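You operate a simulated robot arm through the tools that you are given. There is no shell and no other tool. Be economical: measure what you need, move in short steps, check, and stop when the job is done.

You run a simulated robot arm. Do the job below in one go: nothing can be reset, and whatever is moved stays where it is left.

JOB
Open the lime bin, put two scoops in the grey bucket, shut it.
Fine: use the green scoop; it goes back where it lay. Set down upright: green scoop.

Only the result counts: the job must be done as asked and must still hold three seconds after the hand-in. Knocking over, shifting, dropping, spilling or breaking anything else fails it.

ROBOT AND FRAMES
A 6-joint arm with a two-finger parallel gripper, fixed in place. Base frame: the origin is at the foot of the arm, x ahead of it, y to its left, z up; the work surface is at about z = 0.74. Units: m, degrees, N and s.
With the tool pointing down near the work surface it reaches from about 0.26 to 0.68 m from the base axis. Its first joint turns from -66.0 to 66.0 degrees. Payload 2.9 kg.
The tool frame sits at the grasp point between the pads (the TCP): z along the fingers, y along the line on which they close. The tips reach 0.03 m beyond it. Largest opening 0.11 m; finger width 0.02, thickness 0.01; the body of the gripper, 0.048 by 0.112 m, starts 0.055 m behind the TCP.
Orientation is that of the tool frame in the base frame, as [roll, pitch, yaw] about the fixed x, y, z axes, in that order (R = Rz(yaw) Ry(pitch) Rx(roll)). With the fingers straight down and closing along the base's y, the tool's x points along the base's -x, its y along +y and its z along -z.

CONTROLS
- The arm moves only by the tool step_arm. Its argument "motion" is a list of rows, each a list of 6 numbers: the shift along the base's x, y, z in m, then the turn, a rotation vector about the base's x, y, z in degrees. In form: [[tx, ty, tz, ax, ay, az], ...]. A call has 1 to 10 rows; each row is the pose to reach, as a shift and turn from the pose commanded when the call began. "grip" is the gripper command, from -1 (fully open) to 1 (shut), values between in proportion, set as the call begins (left out, the last holds). A row lasts 0.2 s, in which the tool goes at most 0.05 m and 8.6 degrees; a call with a longer step from one row to the next is refused whole, and so is a gripper value outside its range. Where a pose cannot be reached the arm comes as near as it can. A force on the tool above 70 N (or 10 N above the force at the start of the call, whichever is more), or a blocked arm, ends the call early, and 0.2 s more pass. The fingers move at their own pace (about 0.108 m/s each) and stop on an object; they squeeze with about 21 N. The grip force told is the motor's: it shows also when the fingers shut on nothing. Time passes only in rows, and 0.2 s behind the last, so rows that repeat a pose let the fingers close. The reply holds the time, the measured pose of the TCP, the force on the tool along the base axes, the opening and the grip force, in the units named above and with some noise, with the torque about the TCP (base axes, N m) and any sound that the robot's microphone picked up.
- Cameras (640 x 400 px; columns grow to the right, rows downward): "scene" is fixed at [0.0682, 0.4175, 1.391]; the picture's right is [-0.85, -0.53, 0.00], its down [-0.30, 0.48, -0.82] and it looks along [0.44, -0.70, -0.57] (base axes); focal length 251 px, centre (320, 200). "wrist" rides on the gripper at [0.072, 0.017, -0.103] in the tool frame; the picture's right is [-0.23, 0.97, 0.00], its down [-0.76, -0.18, -0.62] and it looks along [-0.61, -0.14, 0.78] (tool axes); focal length 222 px, centre (320, 200). There is no depth. A picture from a camera that has moved, and an enlarged one, comes with that camera's place and axes in the base frame and with its lens. The place of the scene camera against the robot may be out by one fixed shift of up to 0.012 m in any direction.
- grab_frame(camera): a new picture of that camera. It takes no simulated time.
- enlarge(camera, box): a new picture of the part [left, top, right, bottom] of that camera's present view, enlarged. It takes no simulated time.
- sign_off(): hands the job in; it is judged then, once.

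Work in short steps. Places have to be worked out from the pictures, the camera data and where the tool is seen: move nearer, look again, correct. Check each grasp and each placing, and mend what went wrong. You have 120 turns and 76 pictures in all, those below and enlarged ones among them. Open the gripper and draw the arm clear of the work before you hand the job in, unless the task says otherwise; then end with one line.

The tools are called after "Call:" by a JSON object that holds its "method" and its "body". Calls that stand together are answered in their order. step_arm: Moves the arm, as the interface text tells. Its arguments: {"type":"object","properties":{"motion":{"type":"array"},"grip":{"type":"number"}},"required":["motion"]} The other tools are called the same way: grab_frame (camera) takes a picture; enlarge (camera, box) takes an enlarged picture of a part of a camera's view; sign_off () hands the job in.

At the start:

```text
t: 0.0
eef_pos: [0.3903, 0.1283, 1.2013]
tool_rot: [-180.0, 0.0, 180.0]
ft_force: [0.3, -0.5, -0.2]
moment: [0.03, 0.03, 0.02]
width: 0.1101
finger_force: 0.1
```

scene: 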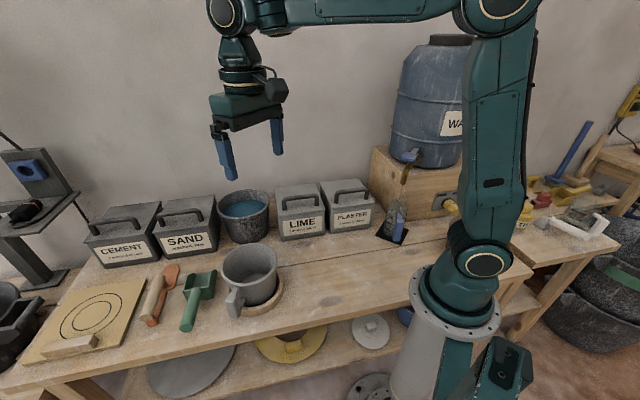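
wrist: 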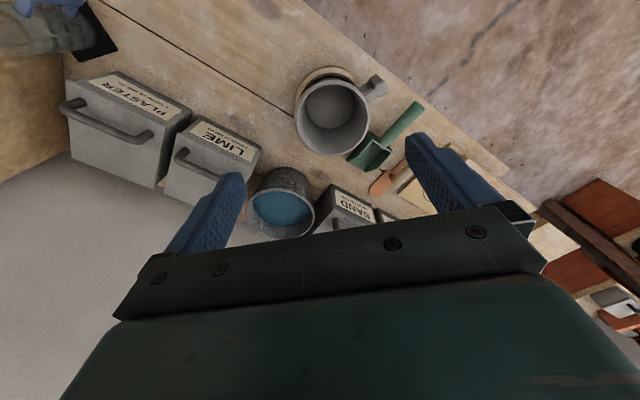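

I'll look more closely at the bins, scoop and bucket first.

Call:
{"method": "enlarge", "body": {"camera": "scene", "box": [80, 160, 400, 360]}}

Call:
{"method": "enlarge", "body": {"camera": "wrist", "box": [60, 40, 460, 290]}}

```text
2.00 times, centred on (240, 260) of scene
camera zoom: at [0.0682, 0.4175, 1.391], right [-0.85, -0.53, 0.0], down [-0.3, 0.48, -0.82], along [0.44, -0.7, -0.57], focal length 502 px, centre (480, 80)
```

zoom: 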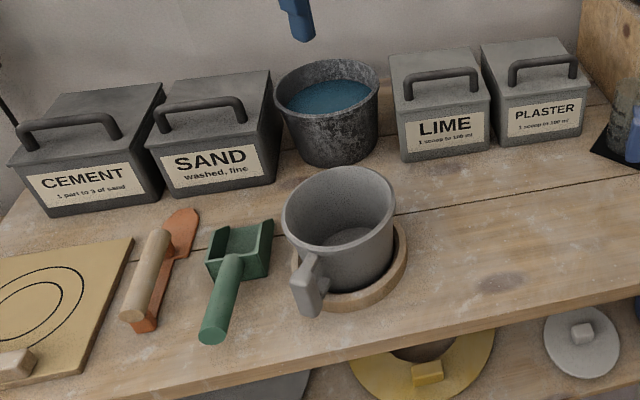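

```text
1.60 times, centred on (260, 165) of wrist
camera zoom: at [0.317, 0.1465, 1.3045], right [0.23, 0.97, 0.0], down [0.76, -0.18, 0.62], along [0.61, -0.14, -0.78], focal length 355 px, centre (416, 256)
```

zoom: 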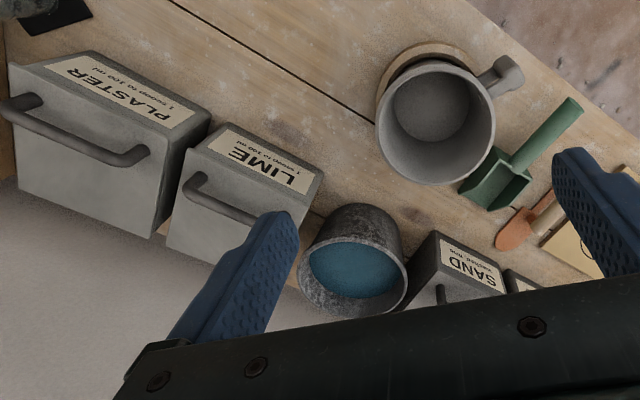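

The lime bin seems to be about (0.52,-0.17), its front facing (-0.7,0.7). I move lower and turn the wrist camera toward it to see the lid.

Call:
{"method": "step_arm", "body": {"motion": [[0, -0.02, -0.02, 0, 0, -8], [0, -0.05, -0.05, 0, 0, -16], [0, -0.08, -0.08, 0, 0, -24], [0, -0.11, -0.11, 0, 0, -32], [-0.01, -0.13, -0.13, 0, 0, -40], [-0.02, -0.15, -0.15, 0, 0, -45]]}}

Call:
{"method": "grab_frame", "body": {"camera": "wrist"}}

Call:
{"method": "grab_frame", "body": {"camera": "scene"}}

```text
t: 1.4
eef_pos: [0.3699, -0.021, 1.0507]
tool_rot: [180.0, 0.0, 135.0]
ft_force: [0.4, -0.8, -0.1]
moment: [-0.01, -0.01, 0.03]
width: 0.1099
finger_force: 0.0
```

```text
71 pictures are left
camera wrist: at [0.3302, 0.0429, 1.1552], right [0.85, 0.53, 0.0], down [0.41, -0.67, 0.62], along [0.33, -0.53, -0.78], focal length 222 px, centre (320, 200)
```

wrist: 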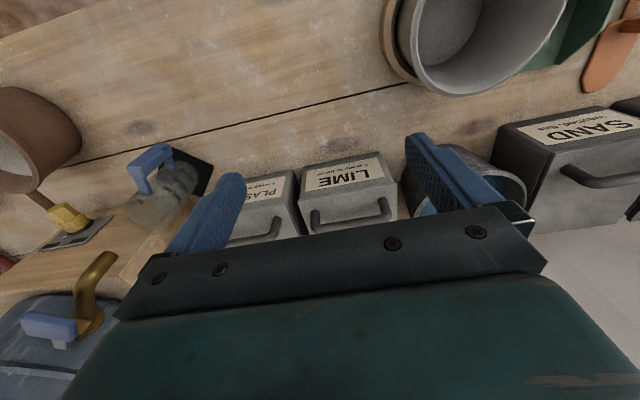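

```text
70 pictures are left
```

scene: 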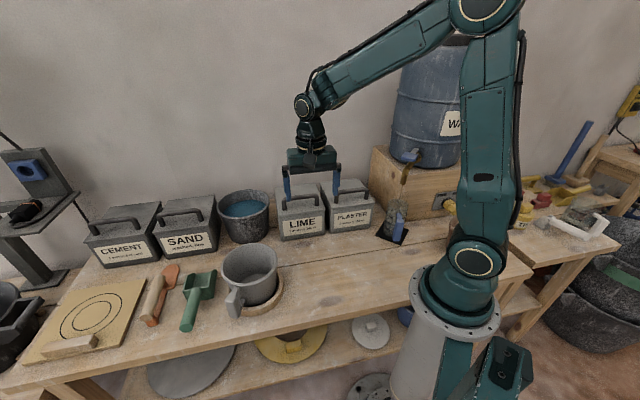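

Enlarging the lime bin to see lid seam and handle geometry.

Call:
{"method": "enlarge", "body": {"camera": "wrist", "box": [240, 140, 440, 265]}}

Call:
{"method": "enlarge", "body": {"camera": "scene", "box": [230, 160, 390, 260]}}

```text
3.20 times, centred on (340, 202) of wrist
camera zoom: at [0.3302, 0.0429, 1.1552], right [0.85, 0.53, 0.0], down [0.41, -0.67, 0.62], along [0.33, -0.53, -0.78], focal length 711 px, centre (256, 192)
```

zoom: 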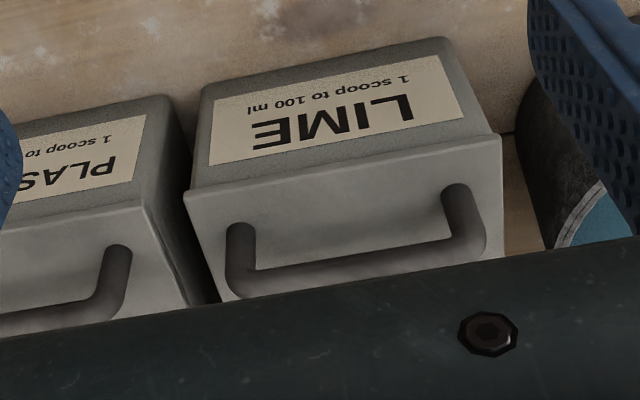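

```text
4.00 times, centred on (310, 210) of scene
camera zoom: at [0.0682, 0.4175, 1.391], right [-0.85, -0.53, 0.0], down [-0.3, 0.48, -0.82], along [0.44, -0.7, -0.57], focal length 1003 px, centre (360, 160)
```

zoom: 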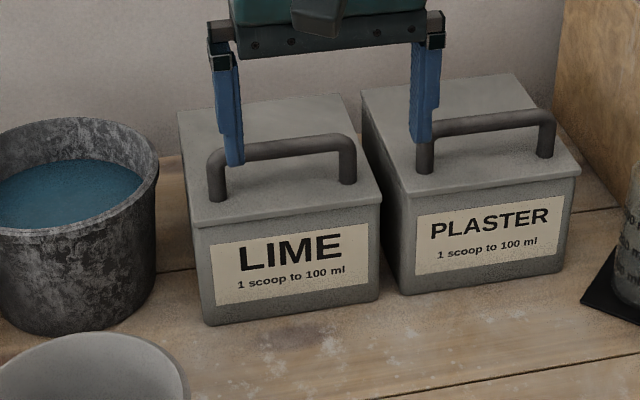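

Lid appears hinged at the back: front edge runs from (0.517,-0.050) to (0.414,-0.156), top z≈0.892, handle bar mid ≈(0.483,-0.122,0.934). I turn the tool so the fingers straddle the bar and hover above it.

Call:
{"method": "step_arm", "body": {"motion": [[0.0, 0.0, 0, 0, 0, 8.5], [0.0, 0, 0, 0, 0, 17], [0.01, -0.01, 0, 0, 0, 25.5], [0.03, -0.03, 0, 0, 0, 34], [0.05, -0.045, 0, 0, 0, 42.5], [0.07, -0.06, 0, 0, 0, 51], [0.09, -0.08, 0, 0, 0, 59.5], [0.1, -0.09, 0, 0, 0, 68], [0.113, -0.101, 0, 0, 0, 76.5], [0.113, -0.101, 0, 0, 0, 85]], "grip": -1}}

Call:
{"method": "step_arm", "body": {"motion": [[0, 0, -0.02, 0, 0, 6], [0, 0, -0.03, 0, 0, 6]]}}

Call:
{"method": "grab_frame", "body": {"camera": "wrist"}}

Call:
{"method": "enlarge", "body": {"camera": "scene", "box": [230, 140, 390, 240]}}

```text
t: 3.6
eef_pos: [0.483, -0.1223, 1.0509]
tool_rot: [180.0, 0.0, -139.8]
ft_force: [0.0, -0.2, 0.1]
moment: [-0.01, -0.03, -0.01]
width: 0.1102
finger_force: 0.0
```

```text
t: 4.2
eef_pos: [0.4849, -0.1213, 1.02]
tool_rot: [-179.9, -0.1, -133.9]
ft_force: [-0.2, 0.4, -0.1]
moment: [-0.01, 0.01, 0.01]
width: 0.1102
finger_force: 0.1
```

```text
67 pictures are left
camera wrist: at [0.4205, -0.1621, 1.1246], right [-0.54, 0.84, 0.0], down [0.66, 0.43, 0.62], along [0.52, 0.34, -0.78], focal length 222 px, centre (320, 200)
```

wrist: 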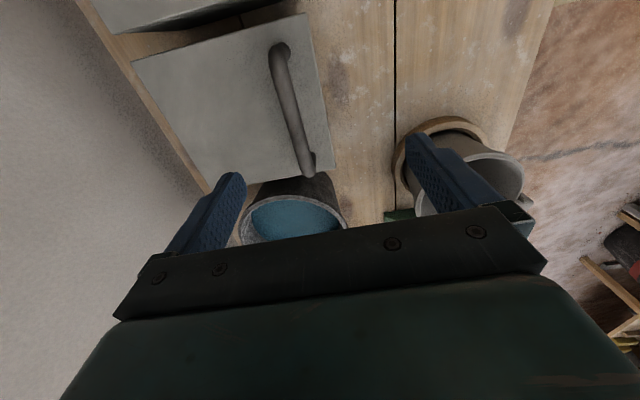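

```text
4.00 times, centred on (310, 190) of scene
camera zoom: at [0.0682, 0.4175, 1.391], right [-0.85, -0.53, 0.0], down [-0.3, 0.48, -0.82], along [0.44, -0.7, -0.57], focal length 1003 px, centre (360, 240)
```

zoom: 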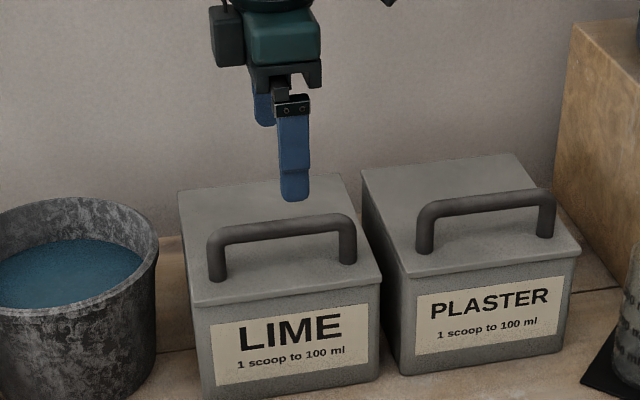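

Bar location from this view differs ~2 cm from mine; enlarging to refine.

Call:
{"method": "enlarge", "body": {"camera": "wrist", "box": [120, 0, 440, 200]}}

```text
2.00 times, centred on (280, 100) of wrist
camera zoom: at [0.4205, -0.1621, 1.1246], right [-0.54, 0.84, 0.0], down [0.66, 0.43, 0.62], along [0.52, 0.34, -0.78], focal length 444 px, centre (400, 400)
```

zoom: 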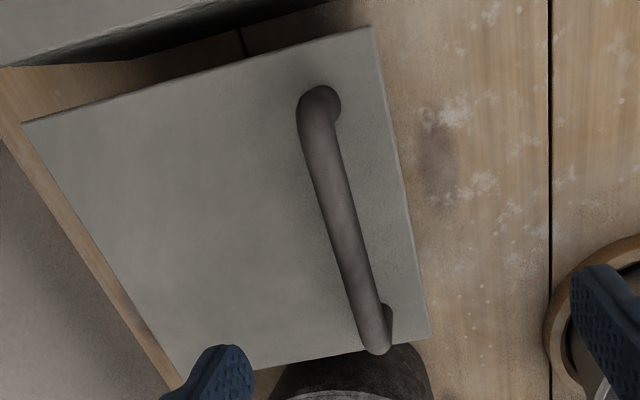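

Triangulating from the two wrist views (the scene camera is about 1 cm off): lid top z≈0.863, handle bar mid ≈(0.4975,-0.1375,0.911). I descend over it, then close.

Call:
{"method": "step_arm", "body": {"motion": [[0.0126, -0.0162, -0.03, 0, 0, -1], [0.0126, -0.0162, -0.06, 0, 0, -1], [0.0126, -0.0162, -0.085, 0, 0, -1], [0.0126, -0.0162, -0.107, 0, 0, -1]]}}

Call:
{"method": "enlarge", "body": {"camera": "scene", "box": [230, 140, 390, 240]}}

```text
t: 5.2
eef_pos: [0.4958, -0.1396, 0.9145]
tool_rot: [180.0, 0.0, -135.0]
ft_force: [0.3, 0.2, 0.6]
moment: [0.03, 0.02, 0.02]
width: 0.11
finger_force: 0.0
```

```text
4.00 times, centred on (310, 190) of scene
camera zoom: at [0.0682, 0.4175, 1.391], right [-0.85, -0.53, 0.0], down [-0.3, 0.48, -0.82], along [0.44, -0.7, -0.57], focal length 1003 px, centre (360, 240)
```

zoom: 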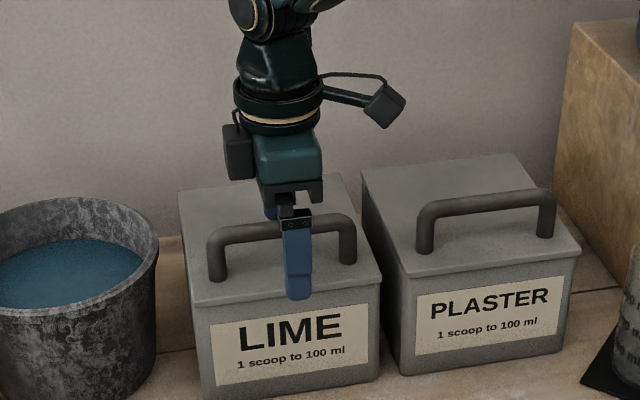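

The fingers straddle the bar; closing.

Call:
{"method": "step_arm", "body": {"motion": [[0, 0, 0, 0, 0, 0], [0, 0, 0, 0, 0, 0], [0, 0, 0, 0, 0, 0]], "grip": 1}}

```text
t: 6.0
eef_pos: [0.4989, -0.1419, 0.9156]
tool_rot: [-179.4, 0.2, -135.3]
ft_force: [26.7, -24.9, -11.3]
moment: [-0.06, -0.09, 0.29]
width: 0.0159
finger_force: 45.1
```

Gripped (width 0.016) but with a side load: the bar lies a bit further back. I shift ~5 mm to relieve it.

Call:
{"method": "step_arm", "body": {"motion": [[0.002, -0.002, 0, 0, 0, 0], [0.004, -0.004, 0, 0, 0, 0], [0.004, -0.004, 0, 0, 0, 0]]}}

```text
t: 6.8
eef_pos: [0.4984, -0.1426, 0.9139]
tool_rot: [179.8, -0.1, -134.9]
ft_force: [-8.5, -8.8, 16.4]
moment: [0.28, -0.24, -0.17]
width: 0.0157
finger_force: 44.9
```

Load is small now. I lift gently 1.5 cm to learn whether the lid is hinged or free.

Call:
{"method": "step_arm", "body": {"motion": [[0, 0, 0.004, 0, 0, 0], [0, 0, 0.008, 0, 0, 0], [0, 0, 0.012, 0, 0, 0], [0, 0, 0.016, 0, 0, 0], [0, 0, 0.02, 0, 0, 0], [0, 0, 0.02, 0, 0, 0]]}}

Call:
{"method": "enlarge", "body": {"camera": "scene", "box": [230, 140, 390, 240]}}

```text
t: 8.2
eef_pos: [0.502, -0.1466, 0.9336]
tool_rot: [-179.3, 0.3, -135.4]
ft_force: [29.9, -37.4, -23.5]
moment: [-0.24, 0.0, 0.29]
width: 0.0152
finger_force: 45.1
```

```text
4.00 times, centred on (310, 190) of scene
camera zoom: at [0.0693, 0.4164, 1.3913], right [-0.85, -0.53, 0.0], down [-0.3, 0.48, -0.82], along [0.44, -0.7, -0.57], focal length 1003 px, centre (360, 240)
```

zoom: 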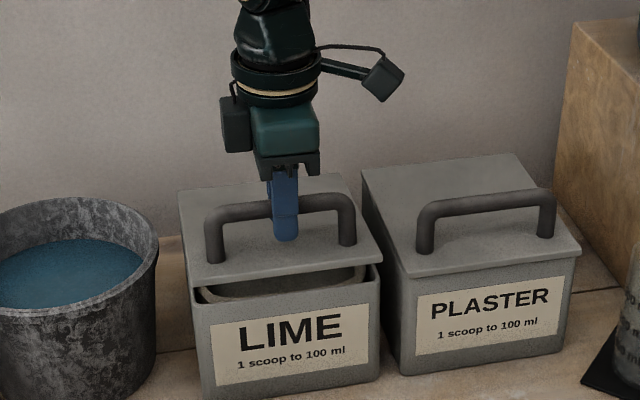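

It is hinged at the back edge (dark gap at front only). I follow the hinge arc (hinge q≈-0.603, z≈0.856) up to about 30°, letting the bar turn in the pads.

Call:
{"method": "step_arm", "body": {"motion": [[0.0045, -0.0045, 0.0, 0, 0, 0], [0.0099, -0.0099, 0.011, 0, 0, 0], [0.0144, -0.0144, 0.02, 0, 0, 0], [0.0194, -0.0194, 0.029, 0, 0, 0], [0.0263, -0.0263, 0.039, 0, 0, 0], [0.0337, -0.0337, 0.048, 0, 0, 0], [0.0337, -0.0337, 0.048, 0, 0, 0]]}}

```text
t: 9.8
eef_pos: [0.5345, -0.1717, 0.9868]
tool_rot: [179.9, 0.0, -134.8]
ft_force: [-22.6, 25.7, 36.5]
moment: [0.07, 0.1, -0.43]
width: 0.0156
finger_force: 45.0
```

Forces show the radius is slightly larger than assumed; I continue with radius 0.165 to about 60°.

Call:
{"method": "step_arm", "body": {"motion": [[0.0069, -0.0069, 0.0128, 0, 0, 0], [0.0156, -0.0156, 0.02, 0, 0, 0], [0.0248, -0.0248, 0.0264, 0, 0, 0], [0.0344, -0.0344, 0.0316, 0, 0, 0], [0.0441, -0.0441, 0.0355, 0, 0, 0], [0.0542, -0.0542, 0.0382, 0, 0, 0], [0.0542, -0.0542, 0.0382, 0, 0, 0]]}}

Call:
{"method": "enlarge", "body": {"camera": "scene", "box": [230, 120, 390, 220]}}

```text
t: 11.4
eef_pos: [0.5893, -0.2298, 1.0204]
tool_rot: [-179.9, -0.1, -135.0]
ft_force: [9.0, 13.9, 8.3]
moment: [-0.28, 0.33, -0.46]
width: 0.0156
finger_force: 45.1
```

```text
4.00 times, centred on (310, 170) of scene
camera zoom: at [0.0683, 0.4179, 1.3908], right [-0.85, -0.53, 0.0], down [-0.3, 0.48, -0.82], along [0.44, -0.7, -0.57], focal length 1003 px, centre (360, 320)
```

zoom: 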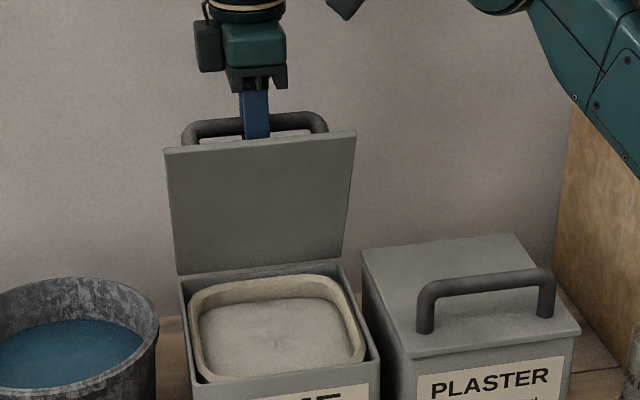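

Lid is at ~60° and powder visible. I continue gently to ~80°, watching for wall contact.

Call:
{"method": "step_arm", "body": {"motion": [[0.0098, -0.0098, 0.002, 0, 0, 0], [0.0202, -0.0202, 0.002, 0, 0, 0], [0.0303, -0.0303, 0.001, 0, 0, 0], [0.0403, -0.0403, -0.0015, 0, 0, 0], [0.0403, -0.0403, -0.0015, 0, 0, 0]]}}

Call:
{"method": "enlarge", "body": {"camera": "scene", "box": [230, 120, 390, 220]}}

```text
t: 12.6
eef_pos: [0.6113, -0.2557, 1.0184]
tool_rot: [179.6, -0.1, -135.1]
ft_force: [-1.6, 2.6, -11.6]
moment: [-0.4, 0.61, -0.36]
width: 0.0153
finger_force: 45.1
out of reach, approached as far as the arm can: row 3, 4, 5
```

```text
4.00 times, centred on (310, 170) of scene
camera zoom: at [0.0684, 0.4175, 1.391], right [-0.85, -0.53, 0.0], down [-0.3, 0.48, -0.82], along [0.44, -0.7, -0.57], focal length 1003 px, centre (360, 320)
```

zoom: 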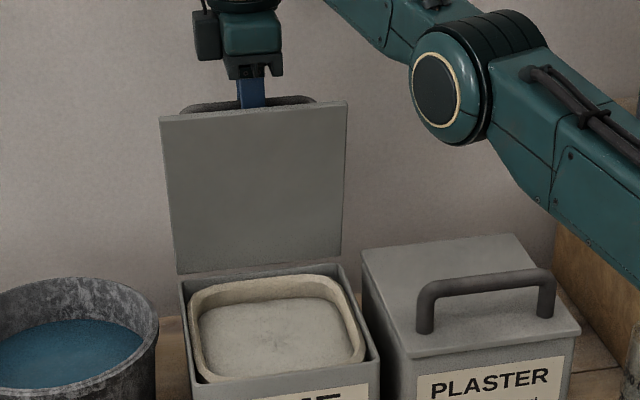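

Reach limit reached at ~70°. I open the fingers only slightly to learn whether the lid stays by itself (bar stays caged).

Call:
{"method": "step_arm", "body": {"motion": [[0, 0, 0, 0, 0, 0], [0, 0, 0, 0, 0, 0]], "grip": 0.5}}

Call:
{"method": "enlarge", "body": {"camera": "scene", "box": [230, 120, 390, 220]}}

```text
t: 13.2
eef_pos: [0.6119, -0.2548, 1.0217]
tool_rot: [-179.9, 0.0, -135.0]
ft_force: [-0.6, 0.0, -0.5]
moment: [0.01, 0.0, -0.02]
width: 0.0273
finger_force: 0.0
```

```text
4.00 times, centred on (310, 170) of scene
camera zoom: at [0.0682, 0.4175, 1.391], right [-0.85, -0.53, 0.0], down [-0.3, 0.48, -0.82], along [0.44, -0.7, -0.57], focal length 1003 px, centre (360, 320)
```

zoom: 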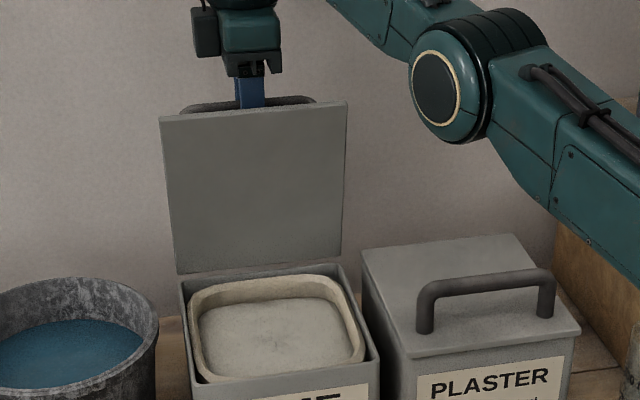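

No load and the lid holds itself. I lift straight up out of the handle, then back away.

Call:
{"method": "step_arm", "body": {"motion": [[0, 0, 0.03, 0, 0, 0], [0, 0, 0.06, 0, 0, 0], [-0.02, 0.01, 0.09, 0, 0, 0], [-0.04, 0.03, 0.11, 0, 0, 0], [-0.08, 0.06, 0.12, 0, 0, 0], [-0.11, 0.09, 0.12, 0, 0, 0], [-0.14, 0.12, 0.12, 0, 0, 0], [-0.16, 0.16, 0.12, 0, 0, 0]]}}

Call:
{"method": "grab_frame", "body": {"camera": "scene"}}

```text
refused: row 5 steps farther than a row can; nothing moved
```

```text
59 pictures are left
```

scene: 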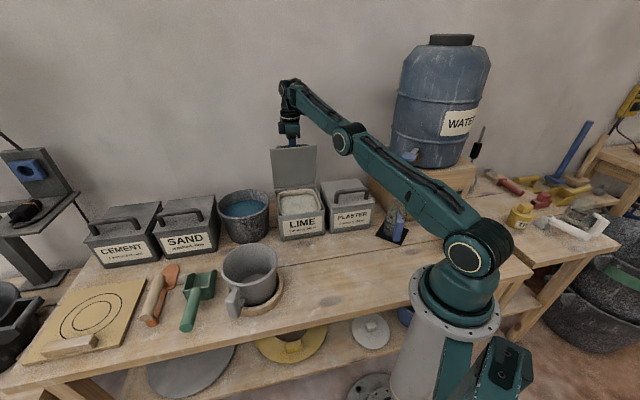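

Splitting into smaller steps.

Call:
{"method": "step_arm", "body": {"motion": [[0, 0, 0.03, 0, 0, 0], [0, 0, 0.06, 0, 0, 0], [-0.01, 0.01, 0.09, 0, 0, 0], [-0.035, 0.03, 0.11, 0, 0, 0], [-0.06, 0.06, 0.12, 0, 0, 0], [-0.09, 0.09, 0.12, 0, 0, 0], [-0.12, 0.12, 0.12, 0, 0, 0], [-0.15, 0.15, 0.12, 0, 0, 0]]}}

Call:
{"method": "grab_frame", "body": {"camera": "wrist"}}

```text
t: 15.0
eef_pos: [0.4628, -0.1045, 1.141]
tool_rot: [180.0, 0.0, -135.0]
ft_force: [0.2, 0.4, -0.4]
moment: [0.0, 0.03, 0.02]
width: 0.0273
finger_force: 0.1
out of reach, approached as far as the arm can: row 1, 2, 3
```

```text
58 pictures are left
camera wrist: at [0.3979, -0.1433, 1.2453], right [-0.53, 0.85, 0.0], down [0.66, 0.41, 0.62], along [0.53, 0.33, -0.78], focal length 222 px, centre (320, 200)
```

wrist: 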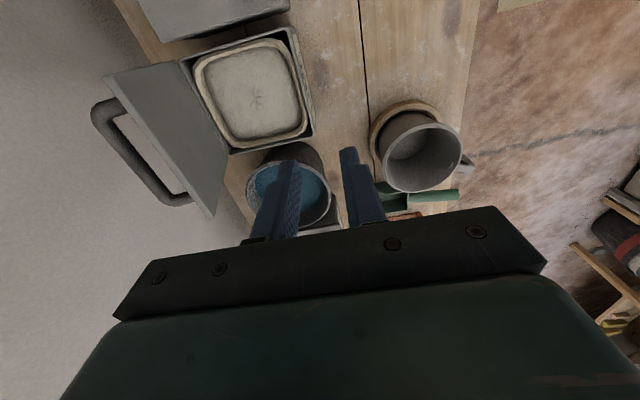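

The bin is open. Now I swing over to view the scoop, turning the fingers to close across its handle.

Call:
{"method": "step_arm", "body": {"motion": [[0.0, 0.04, 0, 0, 0, -8.5], [0.0, 0.08, 0, 0, 0, -17], [0, 0.12, 0, 0, 0, -25.5], [0, 0.16, 0, 0, 0, -34], [0, 0.2, 0, 0, 0, -42.5], [0.01, 0.24, 0, 0, 0, -51], [0.02, 0.28, 0, 0, 0, -59.5], [0.02, 0.32, -0.03, 0, 0, -68], [0.03, 0.36, -0.06, 0, 0, -76.5], [0.03, 0.4, -0.09, 0, 0, -85]], "grip": -1}}

Call:
{"method": "step_arm", "body": {"motion": [[0, 0.01, -0.04, 0, 0, -5], [0, 0.02, -0.08, 0, 0, -5]]}}

Call:
{"method": "grab_frame", "body": {"camera": "wrist"}}

```text
refused: row 9 steps farther than a row can; nothing moved
```

```text
t: 15.6
eef_pos: [0.4632, -0.0829, 1.0621]
tool_rot: [179.9, 0.1, -140.1]
ft_force: [1.0, -0.6, 0.3]
moment: [-0.02, -0.01, -0.02]
width: 0.0276
finger_force: 0.1
```

```text
57 pictures are left
camera wrist: at [0.3952, -0.1171, 1.166], right [-0.45, 0.89, 0.0], down [0.7, 0.35, 0.62], along [0.56, 0.28, -0.78], focal length 222 px, centre (320, 200)
```

wrist: 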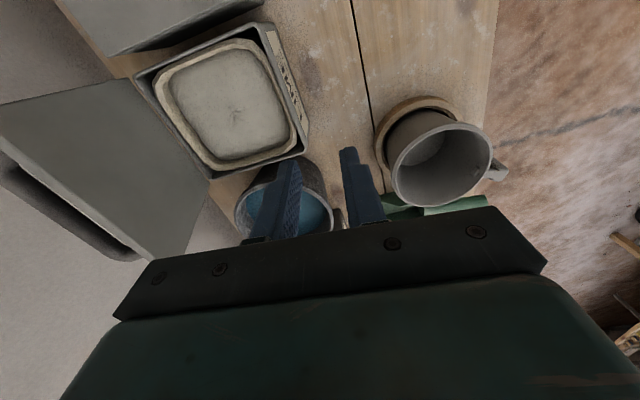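

Redo the swing with legal steps.

Call:
{"method": "step_arm", "body": {"motion": [[0.0, 0.04, 0.01, 0, 0, -8.5], [0.0, 0.08, 0.01, 0, 0, -17], [0, 0.12, 0.01, 0, 0, -25.5], [0, 0.16, 0.01, 0, 0, -34], [0, 0.2, 0.01, 0, 0, -42.5], [0.01, 0.24, 0, 0, 0, -51], [0.02, 0.28, 0, 0, 0, -59.5], [0.02, 0.32, -0.02, 0, 0, -68], [0.03, 0.36, -0.04, 0, 0, -76.5], [0.03, 0.4, -0.06, 0, 0, -85]], "grip": -1}}

Call:
{"method": "grab_frame", "body": {"camera": "wrist"}}

```text
t: 17.8
eef_pos: [0.4921, 0.3158, 1.0026]
tool_rot: [179.9, 0.0, 135.0]
ft_force: [0.2, 0.4, -0.1]
moment: [0.01, 0.01, -0.04]
width: 0.1098
finger_force: 0.1
```

```text
56 pictures are left
camera wrist: at [0.4514, 0.3797, 1.106], right [0.85, 0.53, 0.0], down [0.41, -0.67, 0.62], along [0.33, -0.53, -0.78], focal length 222 px, centre (320, 200)
```

wrist: 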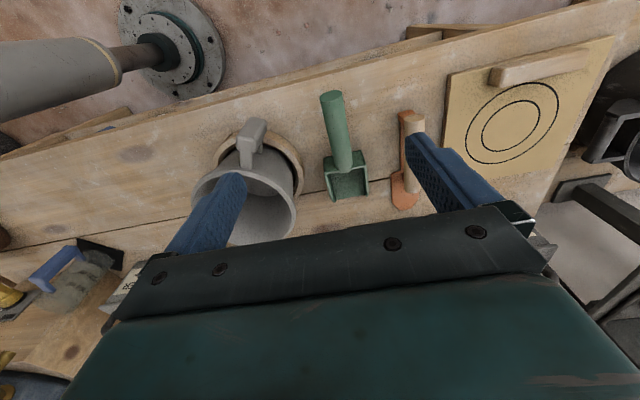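

Call:
{"method": "enlarge", "body": {"camera": "wrist", "box": [260, 70, 420, 220]}}

```text
2.67 times, centred on (340, 145) of wrist
camera zoom: at [0.4514, 0.3797, 1.106], right [0.85, 0.53, 0.0], down [0.41, -0.67, 0.62], along [0.33, -0.53, -0.78], focal length 592 px, centre (267, 347)
```

zoom: 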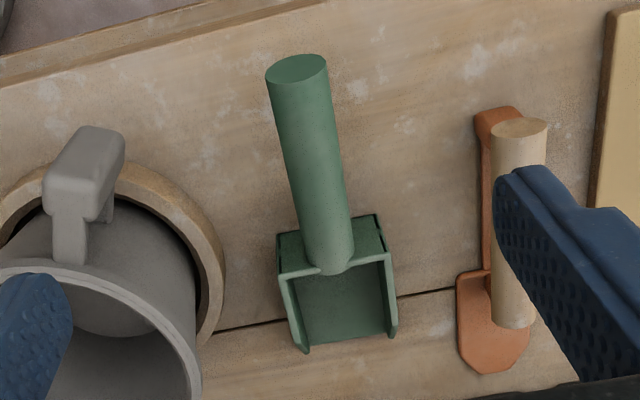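

The scoop lies along the bin-depth direction, handle raised: end at ≈(0.50,0.329,0.812), junction ≈(0.578,0.246,0.797), diameter ≈0.03. I hover with the tool tilted 20° over the handle at (0.537,0.289).

Call:
{"method": "step_arm", "body": {"motion": [[0.01, -0.006, -0.02, -5, -5, 0], [0.022, -0.013, -0.04, -10, -10, 0], [0.034, -0.02, -0.06, -14.1, -14.1, 0], [0.0447, -0.0266, -0.1, -14.1, -14.1, 0]]}}

Call:
{"method": "grab_frame", "body": {"camera": "wrist"}}

Call:
{"method": "enlarge", "body": {"camera": "scene", "box": [130, 220, 290, 350]}}

```text
t: 18.8
eef_pos: [0.5357, 0.2883, 0.9005]
tool_rot: [180.0, 20.0, 135.0]
ft_force: [0.6, 0.4, 0.4]
moment: [0.02, 0.02, -0.01]
width: 0.1098
finger_force: 0.2
```

```text
54 pictures are left
camera wrist: at [0.4737, 0.3738, 0.9726], right [0.84, 0.54, 0.08], down [0.23, -0.48, 0.85], along [0.49, -0.69, -0.53], focal length 222 px, centre (320, 200)
```

wrist: 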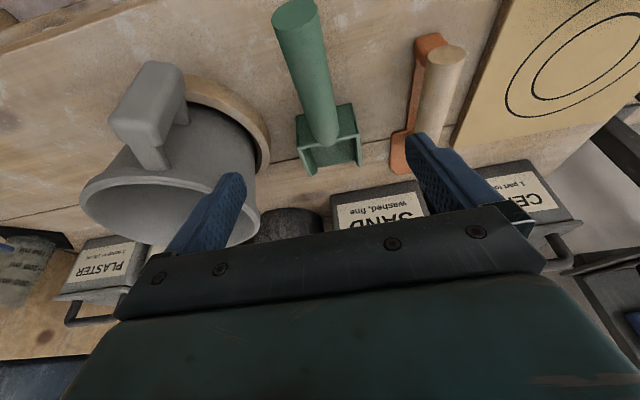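

```text
3.08 times, centred on (210, 285) of scene
camera zoom: at [0.0682, 0.4175, 1.391], right [-0.85, -0.53, 0.0], down [-0.3, 0.48, -0.82], along [0.44, -0.7, -0.57], focal length 772 px, centre (658, -62)
```

zoom: 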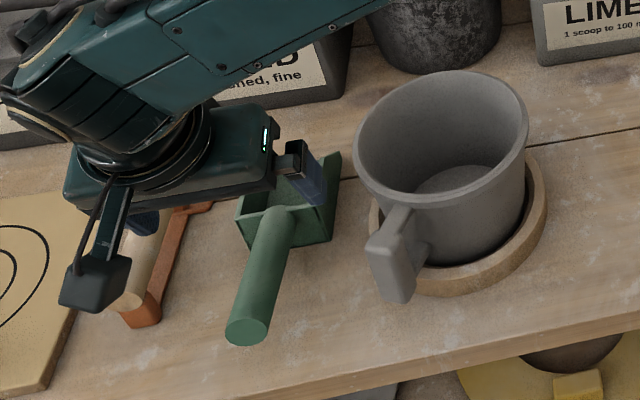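

Handle line confirmed under the TCP. Descend to z≈0.805 and close.

Call:
{"method": "step_arm", "body": {"motion": [[0, 0, -0.04, 0, 0, 0], [0, 0, -0.07, 0, 0, 0], [0, 0, -0.096, 0, 0, 0]]}}

Call:
{"method": "step_arm", "body": {"motion": [[0, 0, 0, 0, 0, 0], [0, 0, 0, 0, 0, 0], [0, 0, 0, 0, 0, 0]], "grip": 1}}

Call:
{"method": "grab_frame", "body": {"camera": "wrist"}}

```text
t: 19.6
eef_pos: [0.5368, 0.2895, 0.8041]
tool_rot: [180.0, 19.9, 135.0]
ft_force: [-0.9, 0.1, -0.4]
moment: [0.0, -0.01, -0.01]
width: 0.11
finger_force: 0.0
```

```text
t: 20.4
eef_pos: [0.537, 0.2895, 0.8044]
tool_rot: [180.0, 19.9, 135.1]
ft_force: [-0.1, -0.1, 0.4]
moment: [0.07, 0.06, 0.0]
width: 0.0299
finger_force: 21.0
```

```text
52 pictures are left
camera wrist: at [0.4745, 0.3747, 0.878], right [0.84, 0.54, 0.08], down [0.23, -0.48, 0.85], along [0.49, -0.69, -0.53], focal length 222 px, centre (320, 200)
```

wrist: 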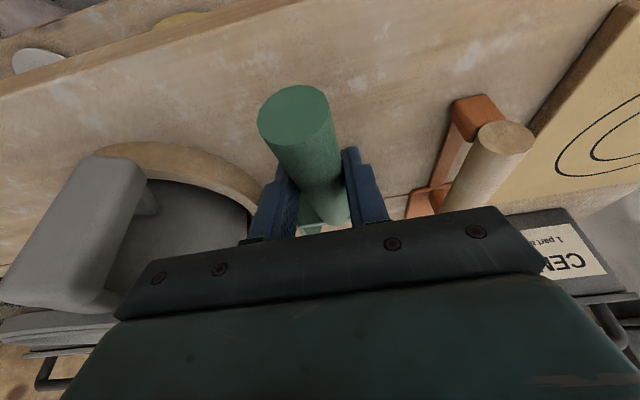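

Handle gripped (0.030). I record home TCP (0.5369,0.2895,0.8043), rot [180,20,135], and lift to check for slipping.

Call:
{"method": "step_arm", "body": {"motion": [[0, 0, 0.01, 0, 0, 0], [0, 0, 0.03, 0, 0, 0], [0, 0, 0.06, 0, 0, 0], [0, 0, 0.1, 0, 0, 0], [0, 0, 0.14, 0, 0, 0], [0, 0, 0.18, 0, 0, 0], [0, 0, 0.22, 0, 0, 0]]}}

Call:
{"method": "grab_frame", "body": {"camera": "scene"}}

```text
t: 22.0
eef_pos: [0.5355, 0.2919, 1.0242]
tool_rot: [-180.0, 19.9, 135.1]
ft_force: [-0.5, -0.3, 0.9]
moment: [-0.04, -0.01, 0.02]
width: 0.0
finger_force: 21.2
```

```text
51 pictures are left
```

scene: 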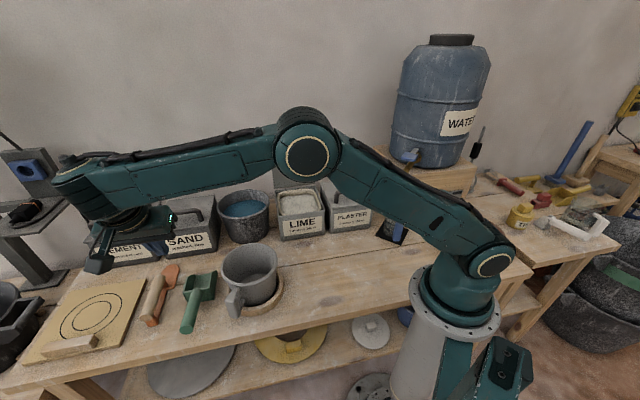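

The scoop slipped out during the lift; it seems to lie still about where it was. Enlarging to check.

Call:
{"method": "enlarge", "body": {"camera": "scene", "box": [130, 220, 290, 350]}}

Call:
{"method": "grab_frame", "body": {"camera": "wrist"}}

```text
3.08 times, centred on (210, 285) of scene
camera zoom: at [0.0682, 0.4175, 1.391], right [-0.85, -0.53, 0.0], down [-0.3, 0.48, -0.82], along [0.44, -0.7, -0.57], focal length 772 px, centre (658, -62)
```

zoom: 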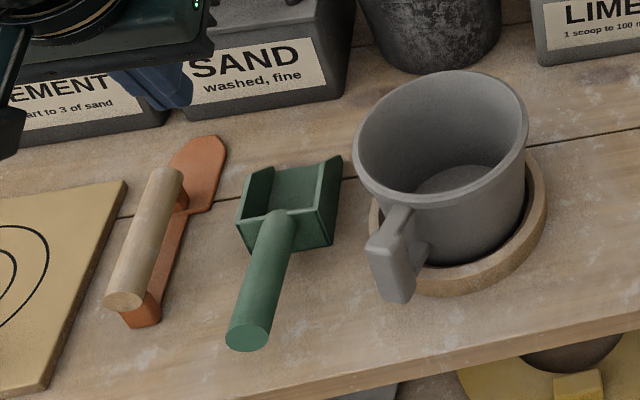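

```text
49 pictures are left
camera wrist: at [0.4729, 0.3767, 1.0978], right [0.84, 0.54, 0.08], down [0.23, -0.48, 0.85], along [0.49, -0.69, -0.53], focal length 222 px, centre (320, 200)
```

wrist: 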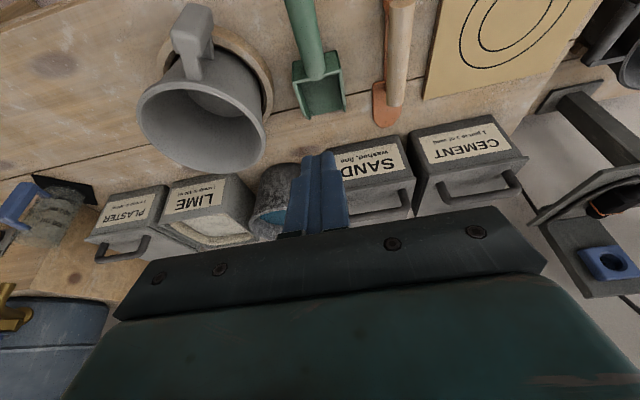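

The scoop barely moved. I'll retry with the tool upright, closer to the blade, lower on the handle, and lift slowly. First reopen and look from nearby.

Call:
{"method": "step_arm", "body": {"motion": [[0, 0, -0.02, 5, 5, 0], [0, 0, -0.04, 10, 10, 0], [0, 0, -0.06, 14.1, 14.1, 0], [0, 0, -0.08, 14.1, 14.1, 0], [0, 0, -0.08, 14.1, 14.1, 0]], "grip": -0.2}}

Call:
{"method": "grab_frame", "body": {"camera": "wrist"}}

```text
t: 23.2
eef_pos: [0.5352, 0.2907, 0.9465]
tool_rot: [180.0, 0.0, 135.0]
ft_force: [-0.5, -0.1, -0.3]
moment: [-0.01, 0.03, 0.02]
width: 0.0659
finger_force: 0.1
```

```text
48 pictures are left
camera wrist: at [0.4949, 0.3523, 1.0497], right [0.85, 0.53, 0.0], down [0.41, -0.66, 0.62], along [0.33, -0.53, -0.78], focal length 222 px, centre (320, 200)
```

wrist: 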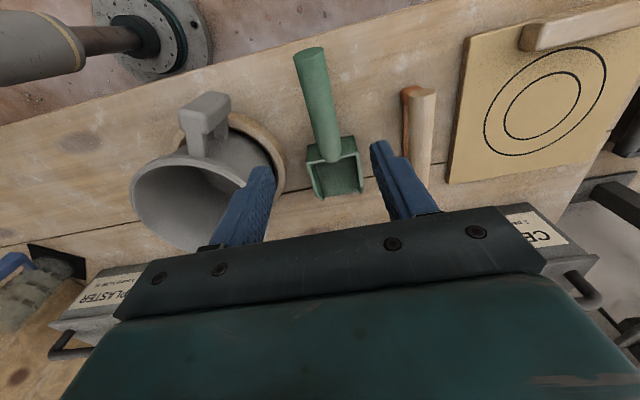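

Scoop is essentially unmoved (handle end ≈(0.4985,0.327), junction ≈(0.576,0.246)). Descend at q≈-0.205 to z 0.797 and close.

Call:
{"method": "step_arm", "body": {"motion": [[0.0213, -0.0241, -0.03, 0, 0, 0], [0.0213, -0.0241, -0.07, 0, 0, 0], [0.0213, -0.0241, -0.11, 0, 0, 0], [0.0213, -0.0241, -0.1495, 0, 0, 0], [0.0213, -0.0241, -0.1495, 0, 0, 0]]}}

Call:
{"method": "step_arm", "body": {"motion": [[0, 0, 0, 0, 0, 0], [0, 0, 0, 0, 0, 0], [0, 0, 0, 0, 0, 0]], "grip": 1}}

Call:
{"method": "step_arm", "body": {"motion": [[0, 0, 0.002, 0, 0, 0], [0, 0, 0.004, 0, 0, 0], [0, 0, 0.006, 0, 0, 0], [0, 0, 0.008, 0, 0, 0], [0, 0, 0.01, 0, 0, 0]]}}

Call:
{"method": "enlarge", "body": {"camera": "scene", "box": [130, 220, 290, 350]}}

```text
t: 24.4
eef_pos: [0.5536, 0.2653, 0.7948]
tool_rot: [180.0, 0.0, 135.0]
ft_force: [-0.1, 0.2, -0.1]
moment: [-0.02, 0.01, -0.03]
width: 0.0662
finger_force: 0.1
```

```text
t: 25.2
eef_pos: [0.5554, 0.2645, 0.7942]
tool_rot: [179.9, 0.0, 135.0]
ft_force: [0.5, 0.2, -0.3]
moment: [0.02, -0.03, 0.05]
width: 0.0297
finger_force: 21.1
```

```text
t: 26.4
eef_pos: [0.5576, 0.2634, 0.8068]
tool_rot: [180.0, 0.0, 135.0]
ft_force: [-0.5, 0.0, 0.1]
moment: [0.06, 0.06, 0.04]
width: 0.0296
finger_force: 21.0
```

```text
3.08 times, centred on (210, 285) of scene
camera zoom: at [0.0682, 0.4175, 1.391], right [-0.85, -0.53, 0.0], down [-0.3, 0.48, -0.82], along [0.44, -0.7, -0.57], focal length 772 px, centre (658, -62)
```

zoom: 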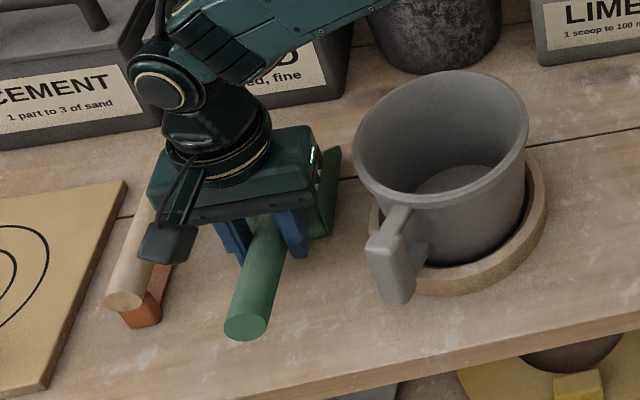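

Handle rose with it. Continue slowly up 5 cm and check.

Call:
{"method": "step_arm", "body": {"motion": [[0, 0, 0.005, 0, 0, 0], [0, 0, 0.01, 0, 0, 0], [0, 0, 0.015, 0, 0, 0], [0, 0, 0.02, 0, 0, 0], [0, 0, 0.03, 0, 0, 0], [0, 0, 0.04, 0, 0, 0]]}}

Call:
{"method": "enlarge", "body": {"camera": "scene", "box": [130, 220, 290, 350]}}

```text
t: 27.8
eef_pos: [0.5577, 0.2658, 0.8478]
tool_rot: [180.0, 0.0, 135.0]
ft_force: [-0.6, 0.3, -0.2]
moment: [0.01, 0.04, 0.01]
width: 0.0297
finger_force: 20.8
```

```text
3.08 times, centred on (210, 285) of scene
camera zoom: at [0.0682, 0.4175, 1.391], right [-0.85, -0.53, 0.0], down [-0.3, 0.48, -0.82], along [0.44, -0.7, -0.57], focal length 772 px, centre (658, -62)
```

zoom: 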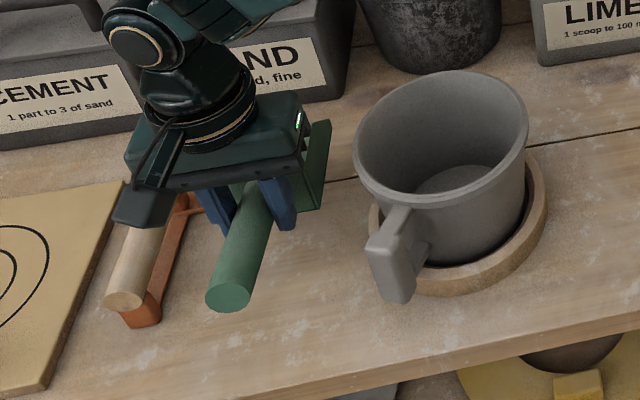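

Firm now. But digging nose-down with an upright tool would lean the gripper into the lid; I'll set the scoop back and regrip it with the tool leaning back ~25°.

Call:
{"method": "step_arm", "body": {"motion": [[0, 0, -0.015, 0, 0, 0], [0, 0, -0.03, 0, 0, 0], [0, 0, -0.04, 0, 0, 0], [0, 0, -0.046, 0, 0, 0], [0, 0, -0.05, 0, 0, 0], [0, 0, -0.05, 0, 0, 0]]}}

Call:
{"method": "step_arm", "body": {"motion": [[0, 0, 0, 0, 0, 0], [0, 0, 0, 0, 0, 0], [0, 0, 0, 0, 0, 0]], "grip": 0.1}}

Call:
{"method": "step_arm", "body": {"motion": [[0, 0, 0, -6, -6, 0], [0, 0, 0, -12, -12, 0], [0, 0, 0, -17.7, -17.7, 0], [0, 0, 0, -17.7, -17.7, 0]]}}

Call:
{"method": "step_arm", "body": {"motion": [[0, 0, 0, 0, 0, 0], [0, 0, 0, 0, 0, 0], [0, 0, 0, 0, 0, 0]], "grip": 1}}

Call:
{"method": "step_arm", "body": {"motion": [[0, 0, 0.002, 0, 0, 0], [0, 0, 0.004, 0, 0, 0], [0, 0, 0.006, 0, 0, 0], [0, 0, 0.008, 0, 0, 0], [0, 0, 0.01, 0, 0, 0]]}}

Call:
{"method": "enlarge", "body": {"camera": "scene", "box": [130, 220, 290, 350]}}

```text
t: 29.2
eef_pos: [0.5578, 0.2663, 0.7966]
tool_rot: [-180.0, -0.1, 135.0]
ft_force: [-0.8, -0.3, -1.0]
moment: [0.05, 0.06, -0.01]
width: 0.0294
finger_force: 21.3
```

```text
t: 30.0
eef_pos: [0.5588, 0.2656, 0.7976]
tool_rot: [-180.0, 0.0, 135.0]
ft_force: [-0.7, 0.4, -0.7]
moment: [0.0, -0.01, -0.02]
width: 0.0495
finger_force: 0.1
```

```text
t: 31.0
eef_pos: [0.5559, 0.2647, 0.7966]
tool_rot: [180.0, 25.1, 135.1]
ft_force: [0.3, -0.6, 0.1]
moment: [-0.02, -0.02, 0.01]
width: 0.0494
finger_force: 0.1
```

```text
t: 31.8
eef_pos: [0.558, 0.2654, 0.7976]
tool_rot: [-180.0, 24.9, 135.0]
ft_force: [0.5, 0.3, 0.2]
moment: [-0.12, -0.14, 0.11]
width: 0.0296
finger_force: 21.0
```

```text
t: 33.0
eef_pos: [0.5582, 0.2662, 0.8071]
tool_rot: [-179.9, 25.0, 135.0]
ft_force: [0.6, 0.3, -0.5]
moment: [0.07, 0.09, 0.03]
width: 0.0295
finger_force: 20.9
```

```text
3.08 times, centred on (210, 285) of scene
camera zoom: at [0.0682, 0.4175, 1.391], right [-0.85, -0.53, 0.0], down [-0.3, 0.48, -0.82], along [0.44, -0.7, -0.57], focal length 772 px, centre (658, -62)
```

zoom: 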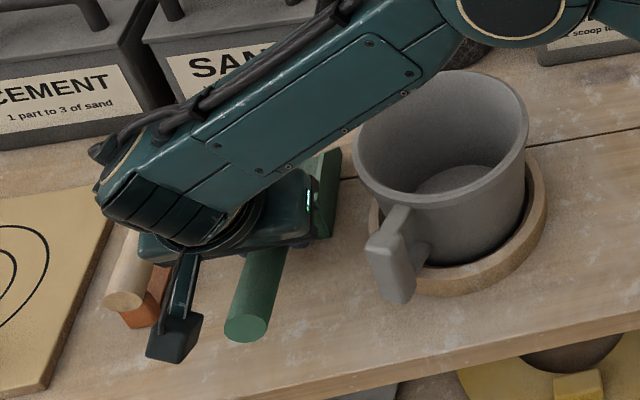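

Grip holds at 25° tilt. Continue lifting slowly.

Call:
{"method": "step_arm", "body": {"motion": [[0, 0, 0.006, 0, 0, 0], [0, 0, 0.012, 0, 0, 0], [0, 0, 0.02, 0, 0, 0], [0, 0, 0.03, 0, 0, 0], [0, 0, 0.04, 0, 0, 0], [0, 0, 0.055, 0, 0, 0], [0, 0, 0.07, 0, 0, 0]]}}

Call:
{"method": "enlarge", "body": {"camera": "scene", "box": [130, 200, 290, 330]}}

```text
t: 34.6
eef_pos: [0.559, 0.2649, 0.875]
tool_rot: [-180.0, 25.0, 135.1]
ft_force: [-0.2, -0.5, -1.3]
moment: [0.04, 0.06, -0.01]
width: 0.0296
finger_force: 20.7
```

```text
3.08 times, centred on (210, 265) of scene
camera zoom: at [0.0682, 0.4175, 1.391], right [-0.85, -0.53, 0.0], down [-0.3, 0.48, -0.82], along [0.44, -0.7, -0.57], focal length 772 px, centre (658, 0)
```

zoom: 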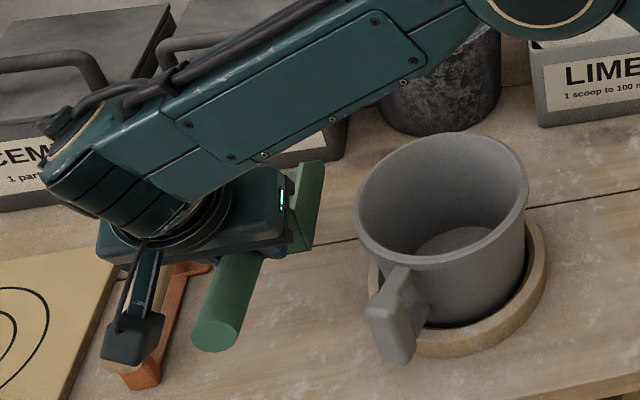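

Scoop held level. Lift to z≈1.0 and carry it over the bucket to just in front of the lime bin.

Call:
{"method": "step_arm", "body": {"motion": [[0, 0, 0.03, 0, 0, 0], [0, 0, 0.065, 0, 0, 0], [0, 0, 0.1, 0, 0, 0], [-0.01, -0.03, 0.125, 0, 0, 0], [-0.026, -0.07, 0.125, 0, 0, 0], [-0.042, -0.113, 0.125, 0, 0, 0], [-0.058, -0.157, 0.125, 0, 0, 0], [-0.074, -0.2, 0.125, 0, 0, 0], [-0.09, -0.243, 0.125, 0, 0, 0], [-0.104, -0.28, 0.125, 0, 0, 0]]}}

Call:
{"method": "step_arm", "body": {"motion": [[-0.012, -0.032, 0, 0, 0, 0], [-0.0237, -0.063, 0, 0, 0, 0], [-0.0237, -0.063, 0, 0, 0, 0]]}}

Call:
{"method": "grab_frame", "body": {"camera": "wrist"}}

Call:
{"method": "enlarge", "body": {"camera": "scene", "box": [230, 120, 390, 220]}}

```text
t: 36.8
eef_pos: [0.4567, -0.016, 1.0002]
tool_rot: [179.9, 25.0, 135.1]
ft_force: [0.4, 1.0, -1.1]
moment: [0.07, 0.04, 0.0]
width: 0.0297
finger_force: 21.0
```

```text
t: 37.6
eef_pos: [0.4316, -0.0779, 1.0005]
tool_rot: [179.9, 25.0, 135.1]
ft_force: [0.1, -0.7, -1.2]
moment: [0.02, 0.06, 0.01]
width: 0.0297
finger_force: 21.3
```

```text
43 pictures are left
camera wrist: at [0.3647, 0.011, 1.0637], right [0.83, 0.54, 0.1], down [0.18, -0.43, 0.89], along [0.52, -0.72, -0.45], focal length 222 px, centre (320, 200)
```

wrist: 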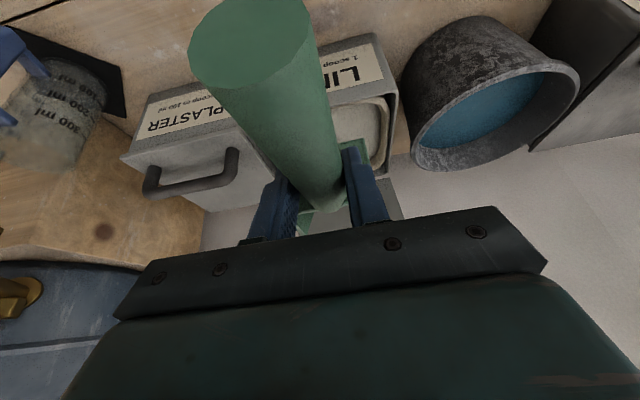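

```text
4.00 times, centred on (310, 170) of scene
camera zoom: at [0.0682, 0.4175, 1.391], right [-0.85, -0.53, 0.0], down [-0.3, 0.48, -0.82], along [0.44, -0.7, -0.57], focal length 1003 px, centre (360, 320)
```

zoom: 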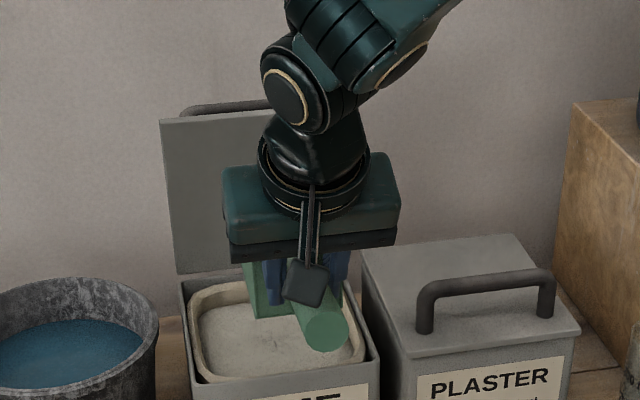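

The scoop is aligned over the bin centre (p≈0.25). I pitch it nose-down 40° above the powder.

Call:
{"method": "step_arm", "body": {"motion": [[0.014, -0.014, 0.01, 5.66, 5.66, 0], [0.029, -0.029, 0.02, 11.3, 11.3, 0], [0.043, -0.043, 0.02, 17, 17, 0], [0.057, -0.057, 0.02, 22.6, 22.6, 0], [0.0714, -0.0714, 0.01, 28.3, 28.3, 0], [0.0714, -0.0714, 0.005, 28.3, 28.3, 0]]}}

Call:
{"method": "enlarge", "body": {"camera": "scene", "box": [230, 120, 390, 220]}}

Call:
{"method": "grab_frame", "body": {"camera": "wrist"}}

```text
t: 39.0
eef_pos: [0.5018, -0.1473, 1.0072]
tool_rot: [-180.0, -15.2, 134.9]
ft_force: [0.5, -0.8, -1.4]
moment: [0.05, -0.01, 0.0]
width: 0.0297
finger_force: 20.8
```

```text
4.00 times, centred on (310, 170) of scene
camera zoom: at [0.0682, 0.4174, 1.391], right [-0.85, -0.53, 0.0], down [-0.3, 0.48, -0.82], along [0.44, -0.7, -0.57], focal length 1003 px, centre (360, 320)
```

zoom: 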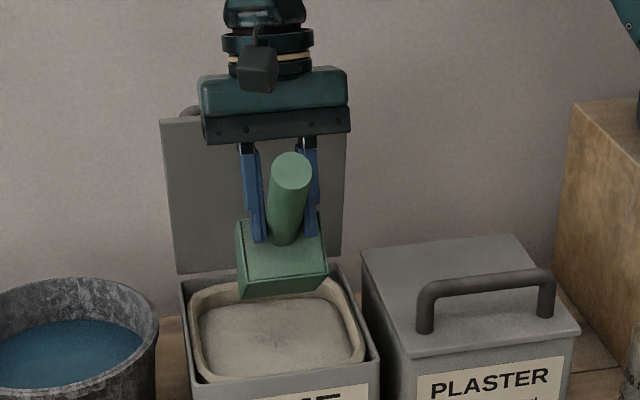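

```text
40 pictures are left
camera wrist: at [0.4813, -0.1052, 1.1251], right [0.84, 0.53, -0.06], down [0.51, -0.76, 0.4], along [0.17, -0.37, -0.91], focal length 222 px, centre (320, 200)
```

wrist: 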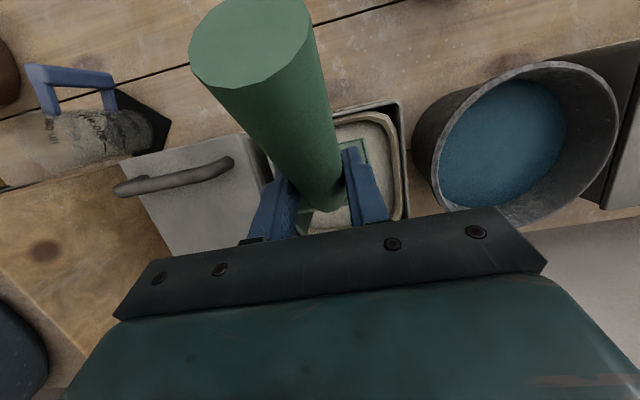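

Well centred. Plunge straight down ~8 cm so the nose enters the powder at z≈0.80.

Call:
{"method": "step_arm", "body": {"motion": [[0.002, 0.002, -0.03, 0, 0, 0], [0.002, 0.002, -0.05, 0, 0, 0], [0.002, 0.002, -0.06, 0, 0, 0], [0.002, 0.002, -0.07, 0, 0, 0], [0.002, 0.002, -0.08, 0, 0, 0]]}}

Call:
{"method": "enlarge", "body": {"camera": "scene", "box": [230, 140, 390, 240]}}

```text
t: 40.2
eef_pos: [0.5021, -0.1467, 0.9269]
tool_rot: [-179.9, -15.1, 135.0]
ft_force: [-0.8, 0.2, -1.1]
moment: [0.03, 0.03, 0.04]
width: 0.0299
finger_force: 21.2
```

```text
4.00 times, centred on (310, 190) of scene
camera zoom: at [0.0682, 0.4175, 1.391], right [-0.85, -0.53, 0.0], down [-0.3, 0.48, -0.82], along [0.44, -0.7, -0.57], focal length 1003 px, centre (360, 240)
```

zoom: 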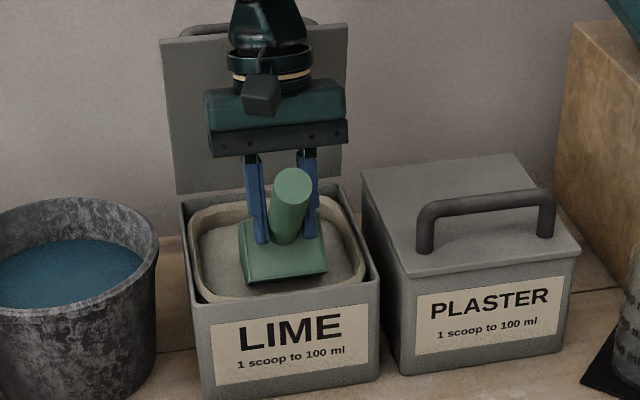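

No collision. Now sweep forward while levelling and lifting the scoop.

Call:
{"method": "step_arm", "body": {"motion": [[0.001, -0.001, -0.009, -4.95, -4.95, 0], [0.001, -0.001, -0.017, -9.9, -9.9, 0], [-0.0014, 0.0014, -0.021, -14.1, -14.1, 0], [-0.0085, 0.0085, -0.018, -19.1, -19.1, 0], [-0.014, 0.014, -0.013, -22.6, -22.6, 0], [-0.019, 0.019, -0.003, -26.9, -26.9, 0], [-0.0205, 0.0205, 0.014, -30.4, -30.4, 0], [-0.0205, 0.0205, 0.045, -30.4, -30.4, 0], [-0.0205, 0.0205, 0.075, -30.4, -30.4, 0]]}}

Call:
{"method": "enlarge", "body": {"camera": "scene", "box": [230, 120, 390, 220]}}

```text
t: 42.2
eef_pos: [0.4816, -0.1233, 1.0021]
tool_rot: [180.0, 28.1, 135.0]
ft_force: [0.3, 0.2, -1.6]
moment: [0.0, 0.09, 0.0]
width: 0.03
finger_force: 21.5
```

```text
4.00 times, centred on (310, 170) of scene
camera zoom: at [0.0682, 0.4175, 1.391], right [-0.85, -0.53, 0.0], down [-0.3, 0.48, -0.82], along [0.44, -0.7, -0.57], focal length 1003 px, centre (360, 320)
```

zoom: 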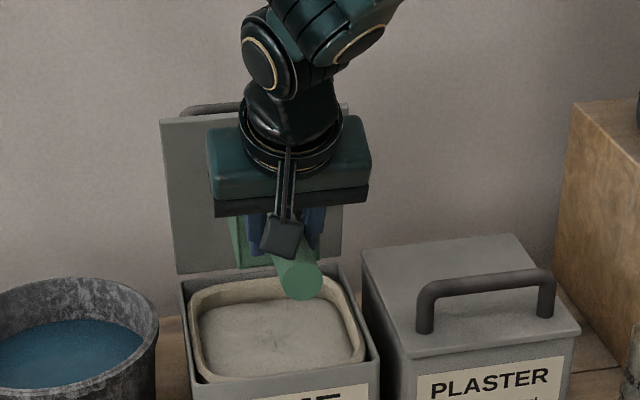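

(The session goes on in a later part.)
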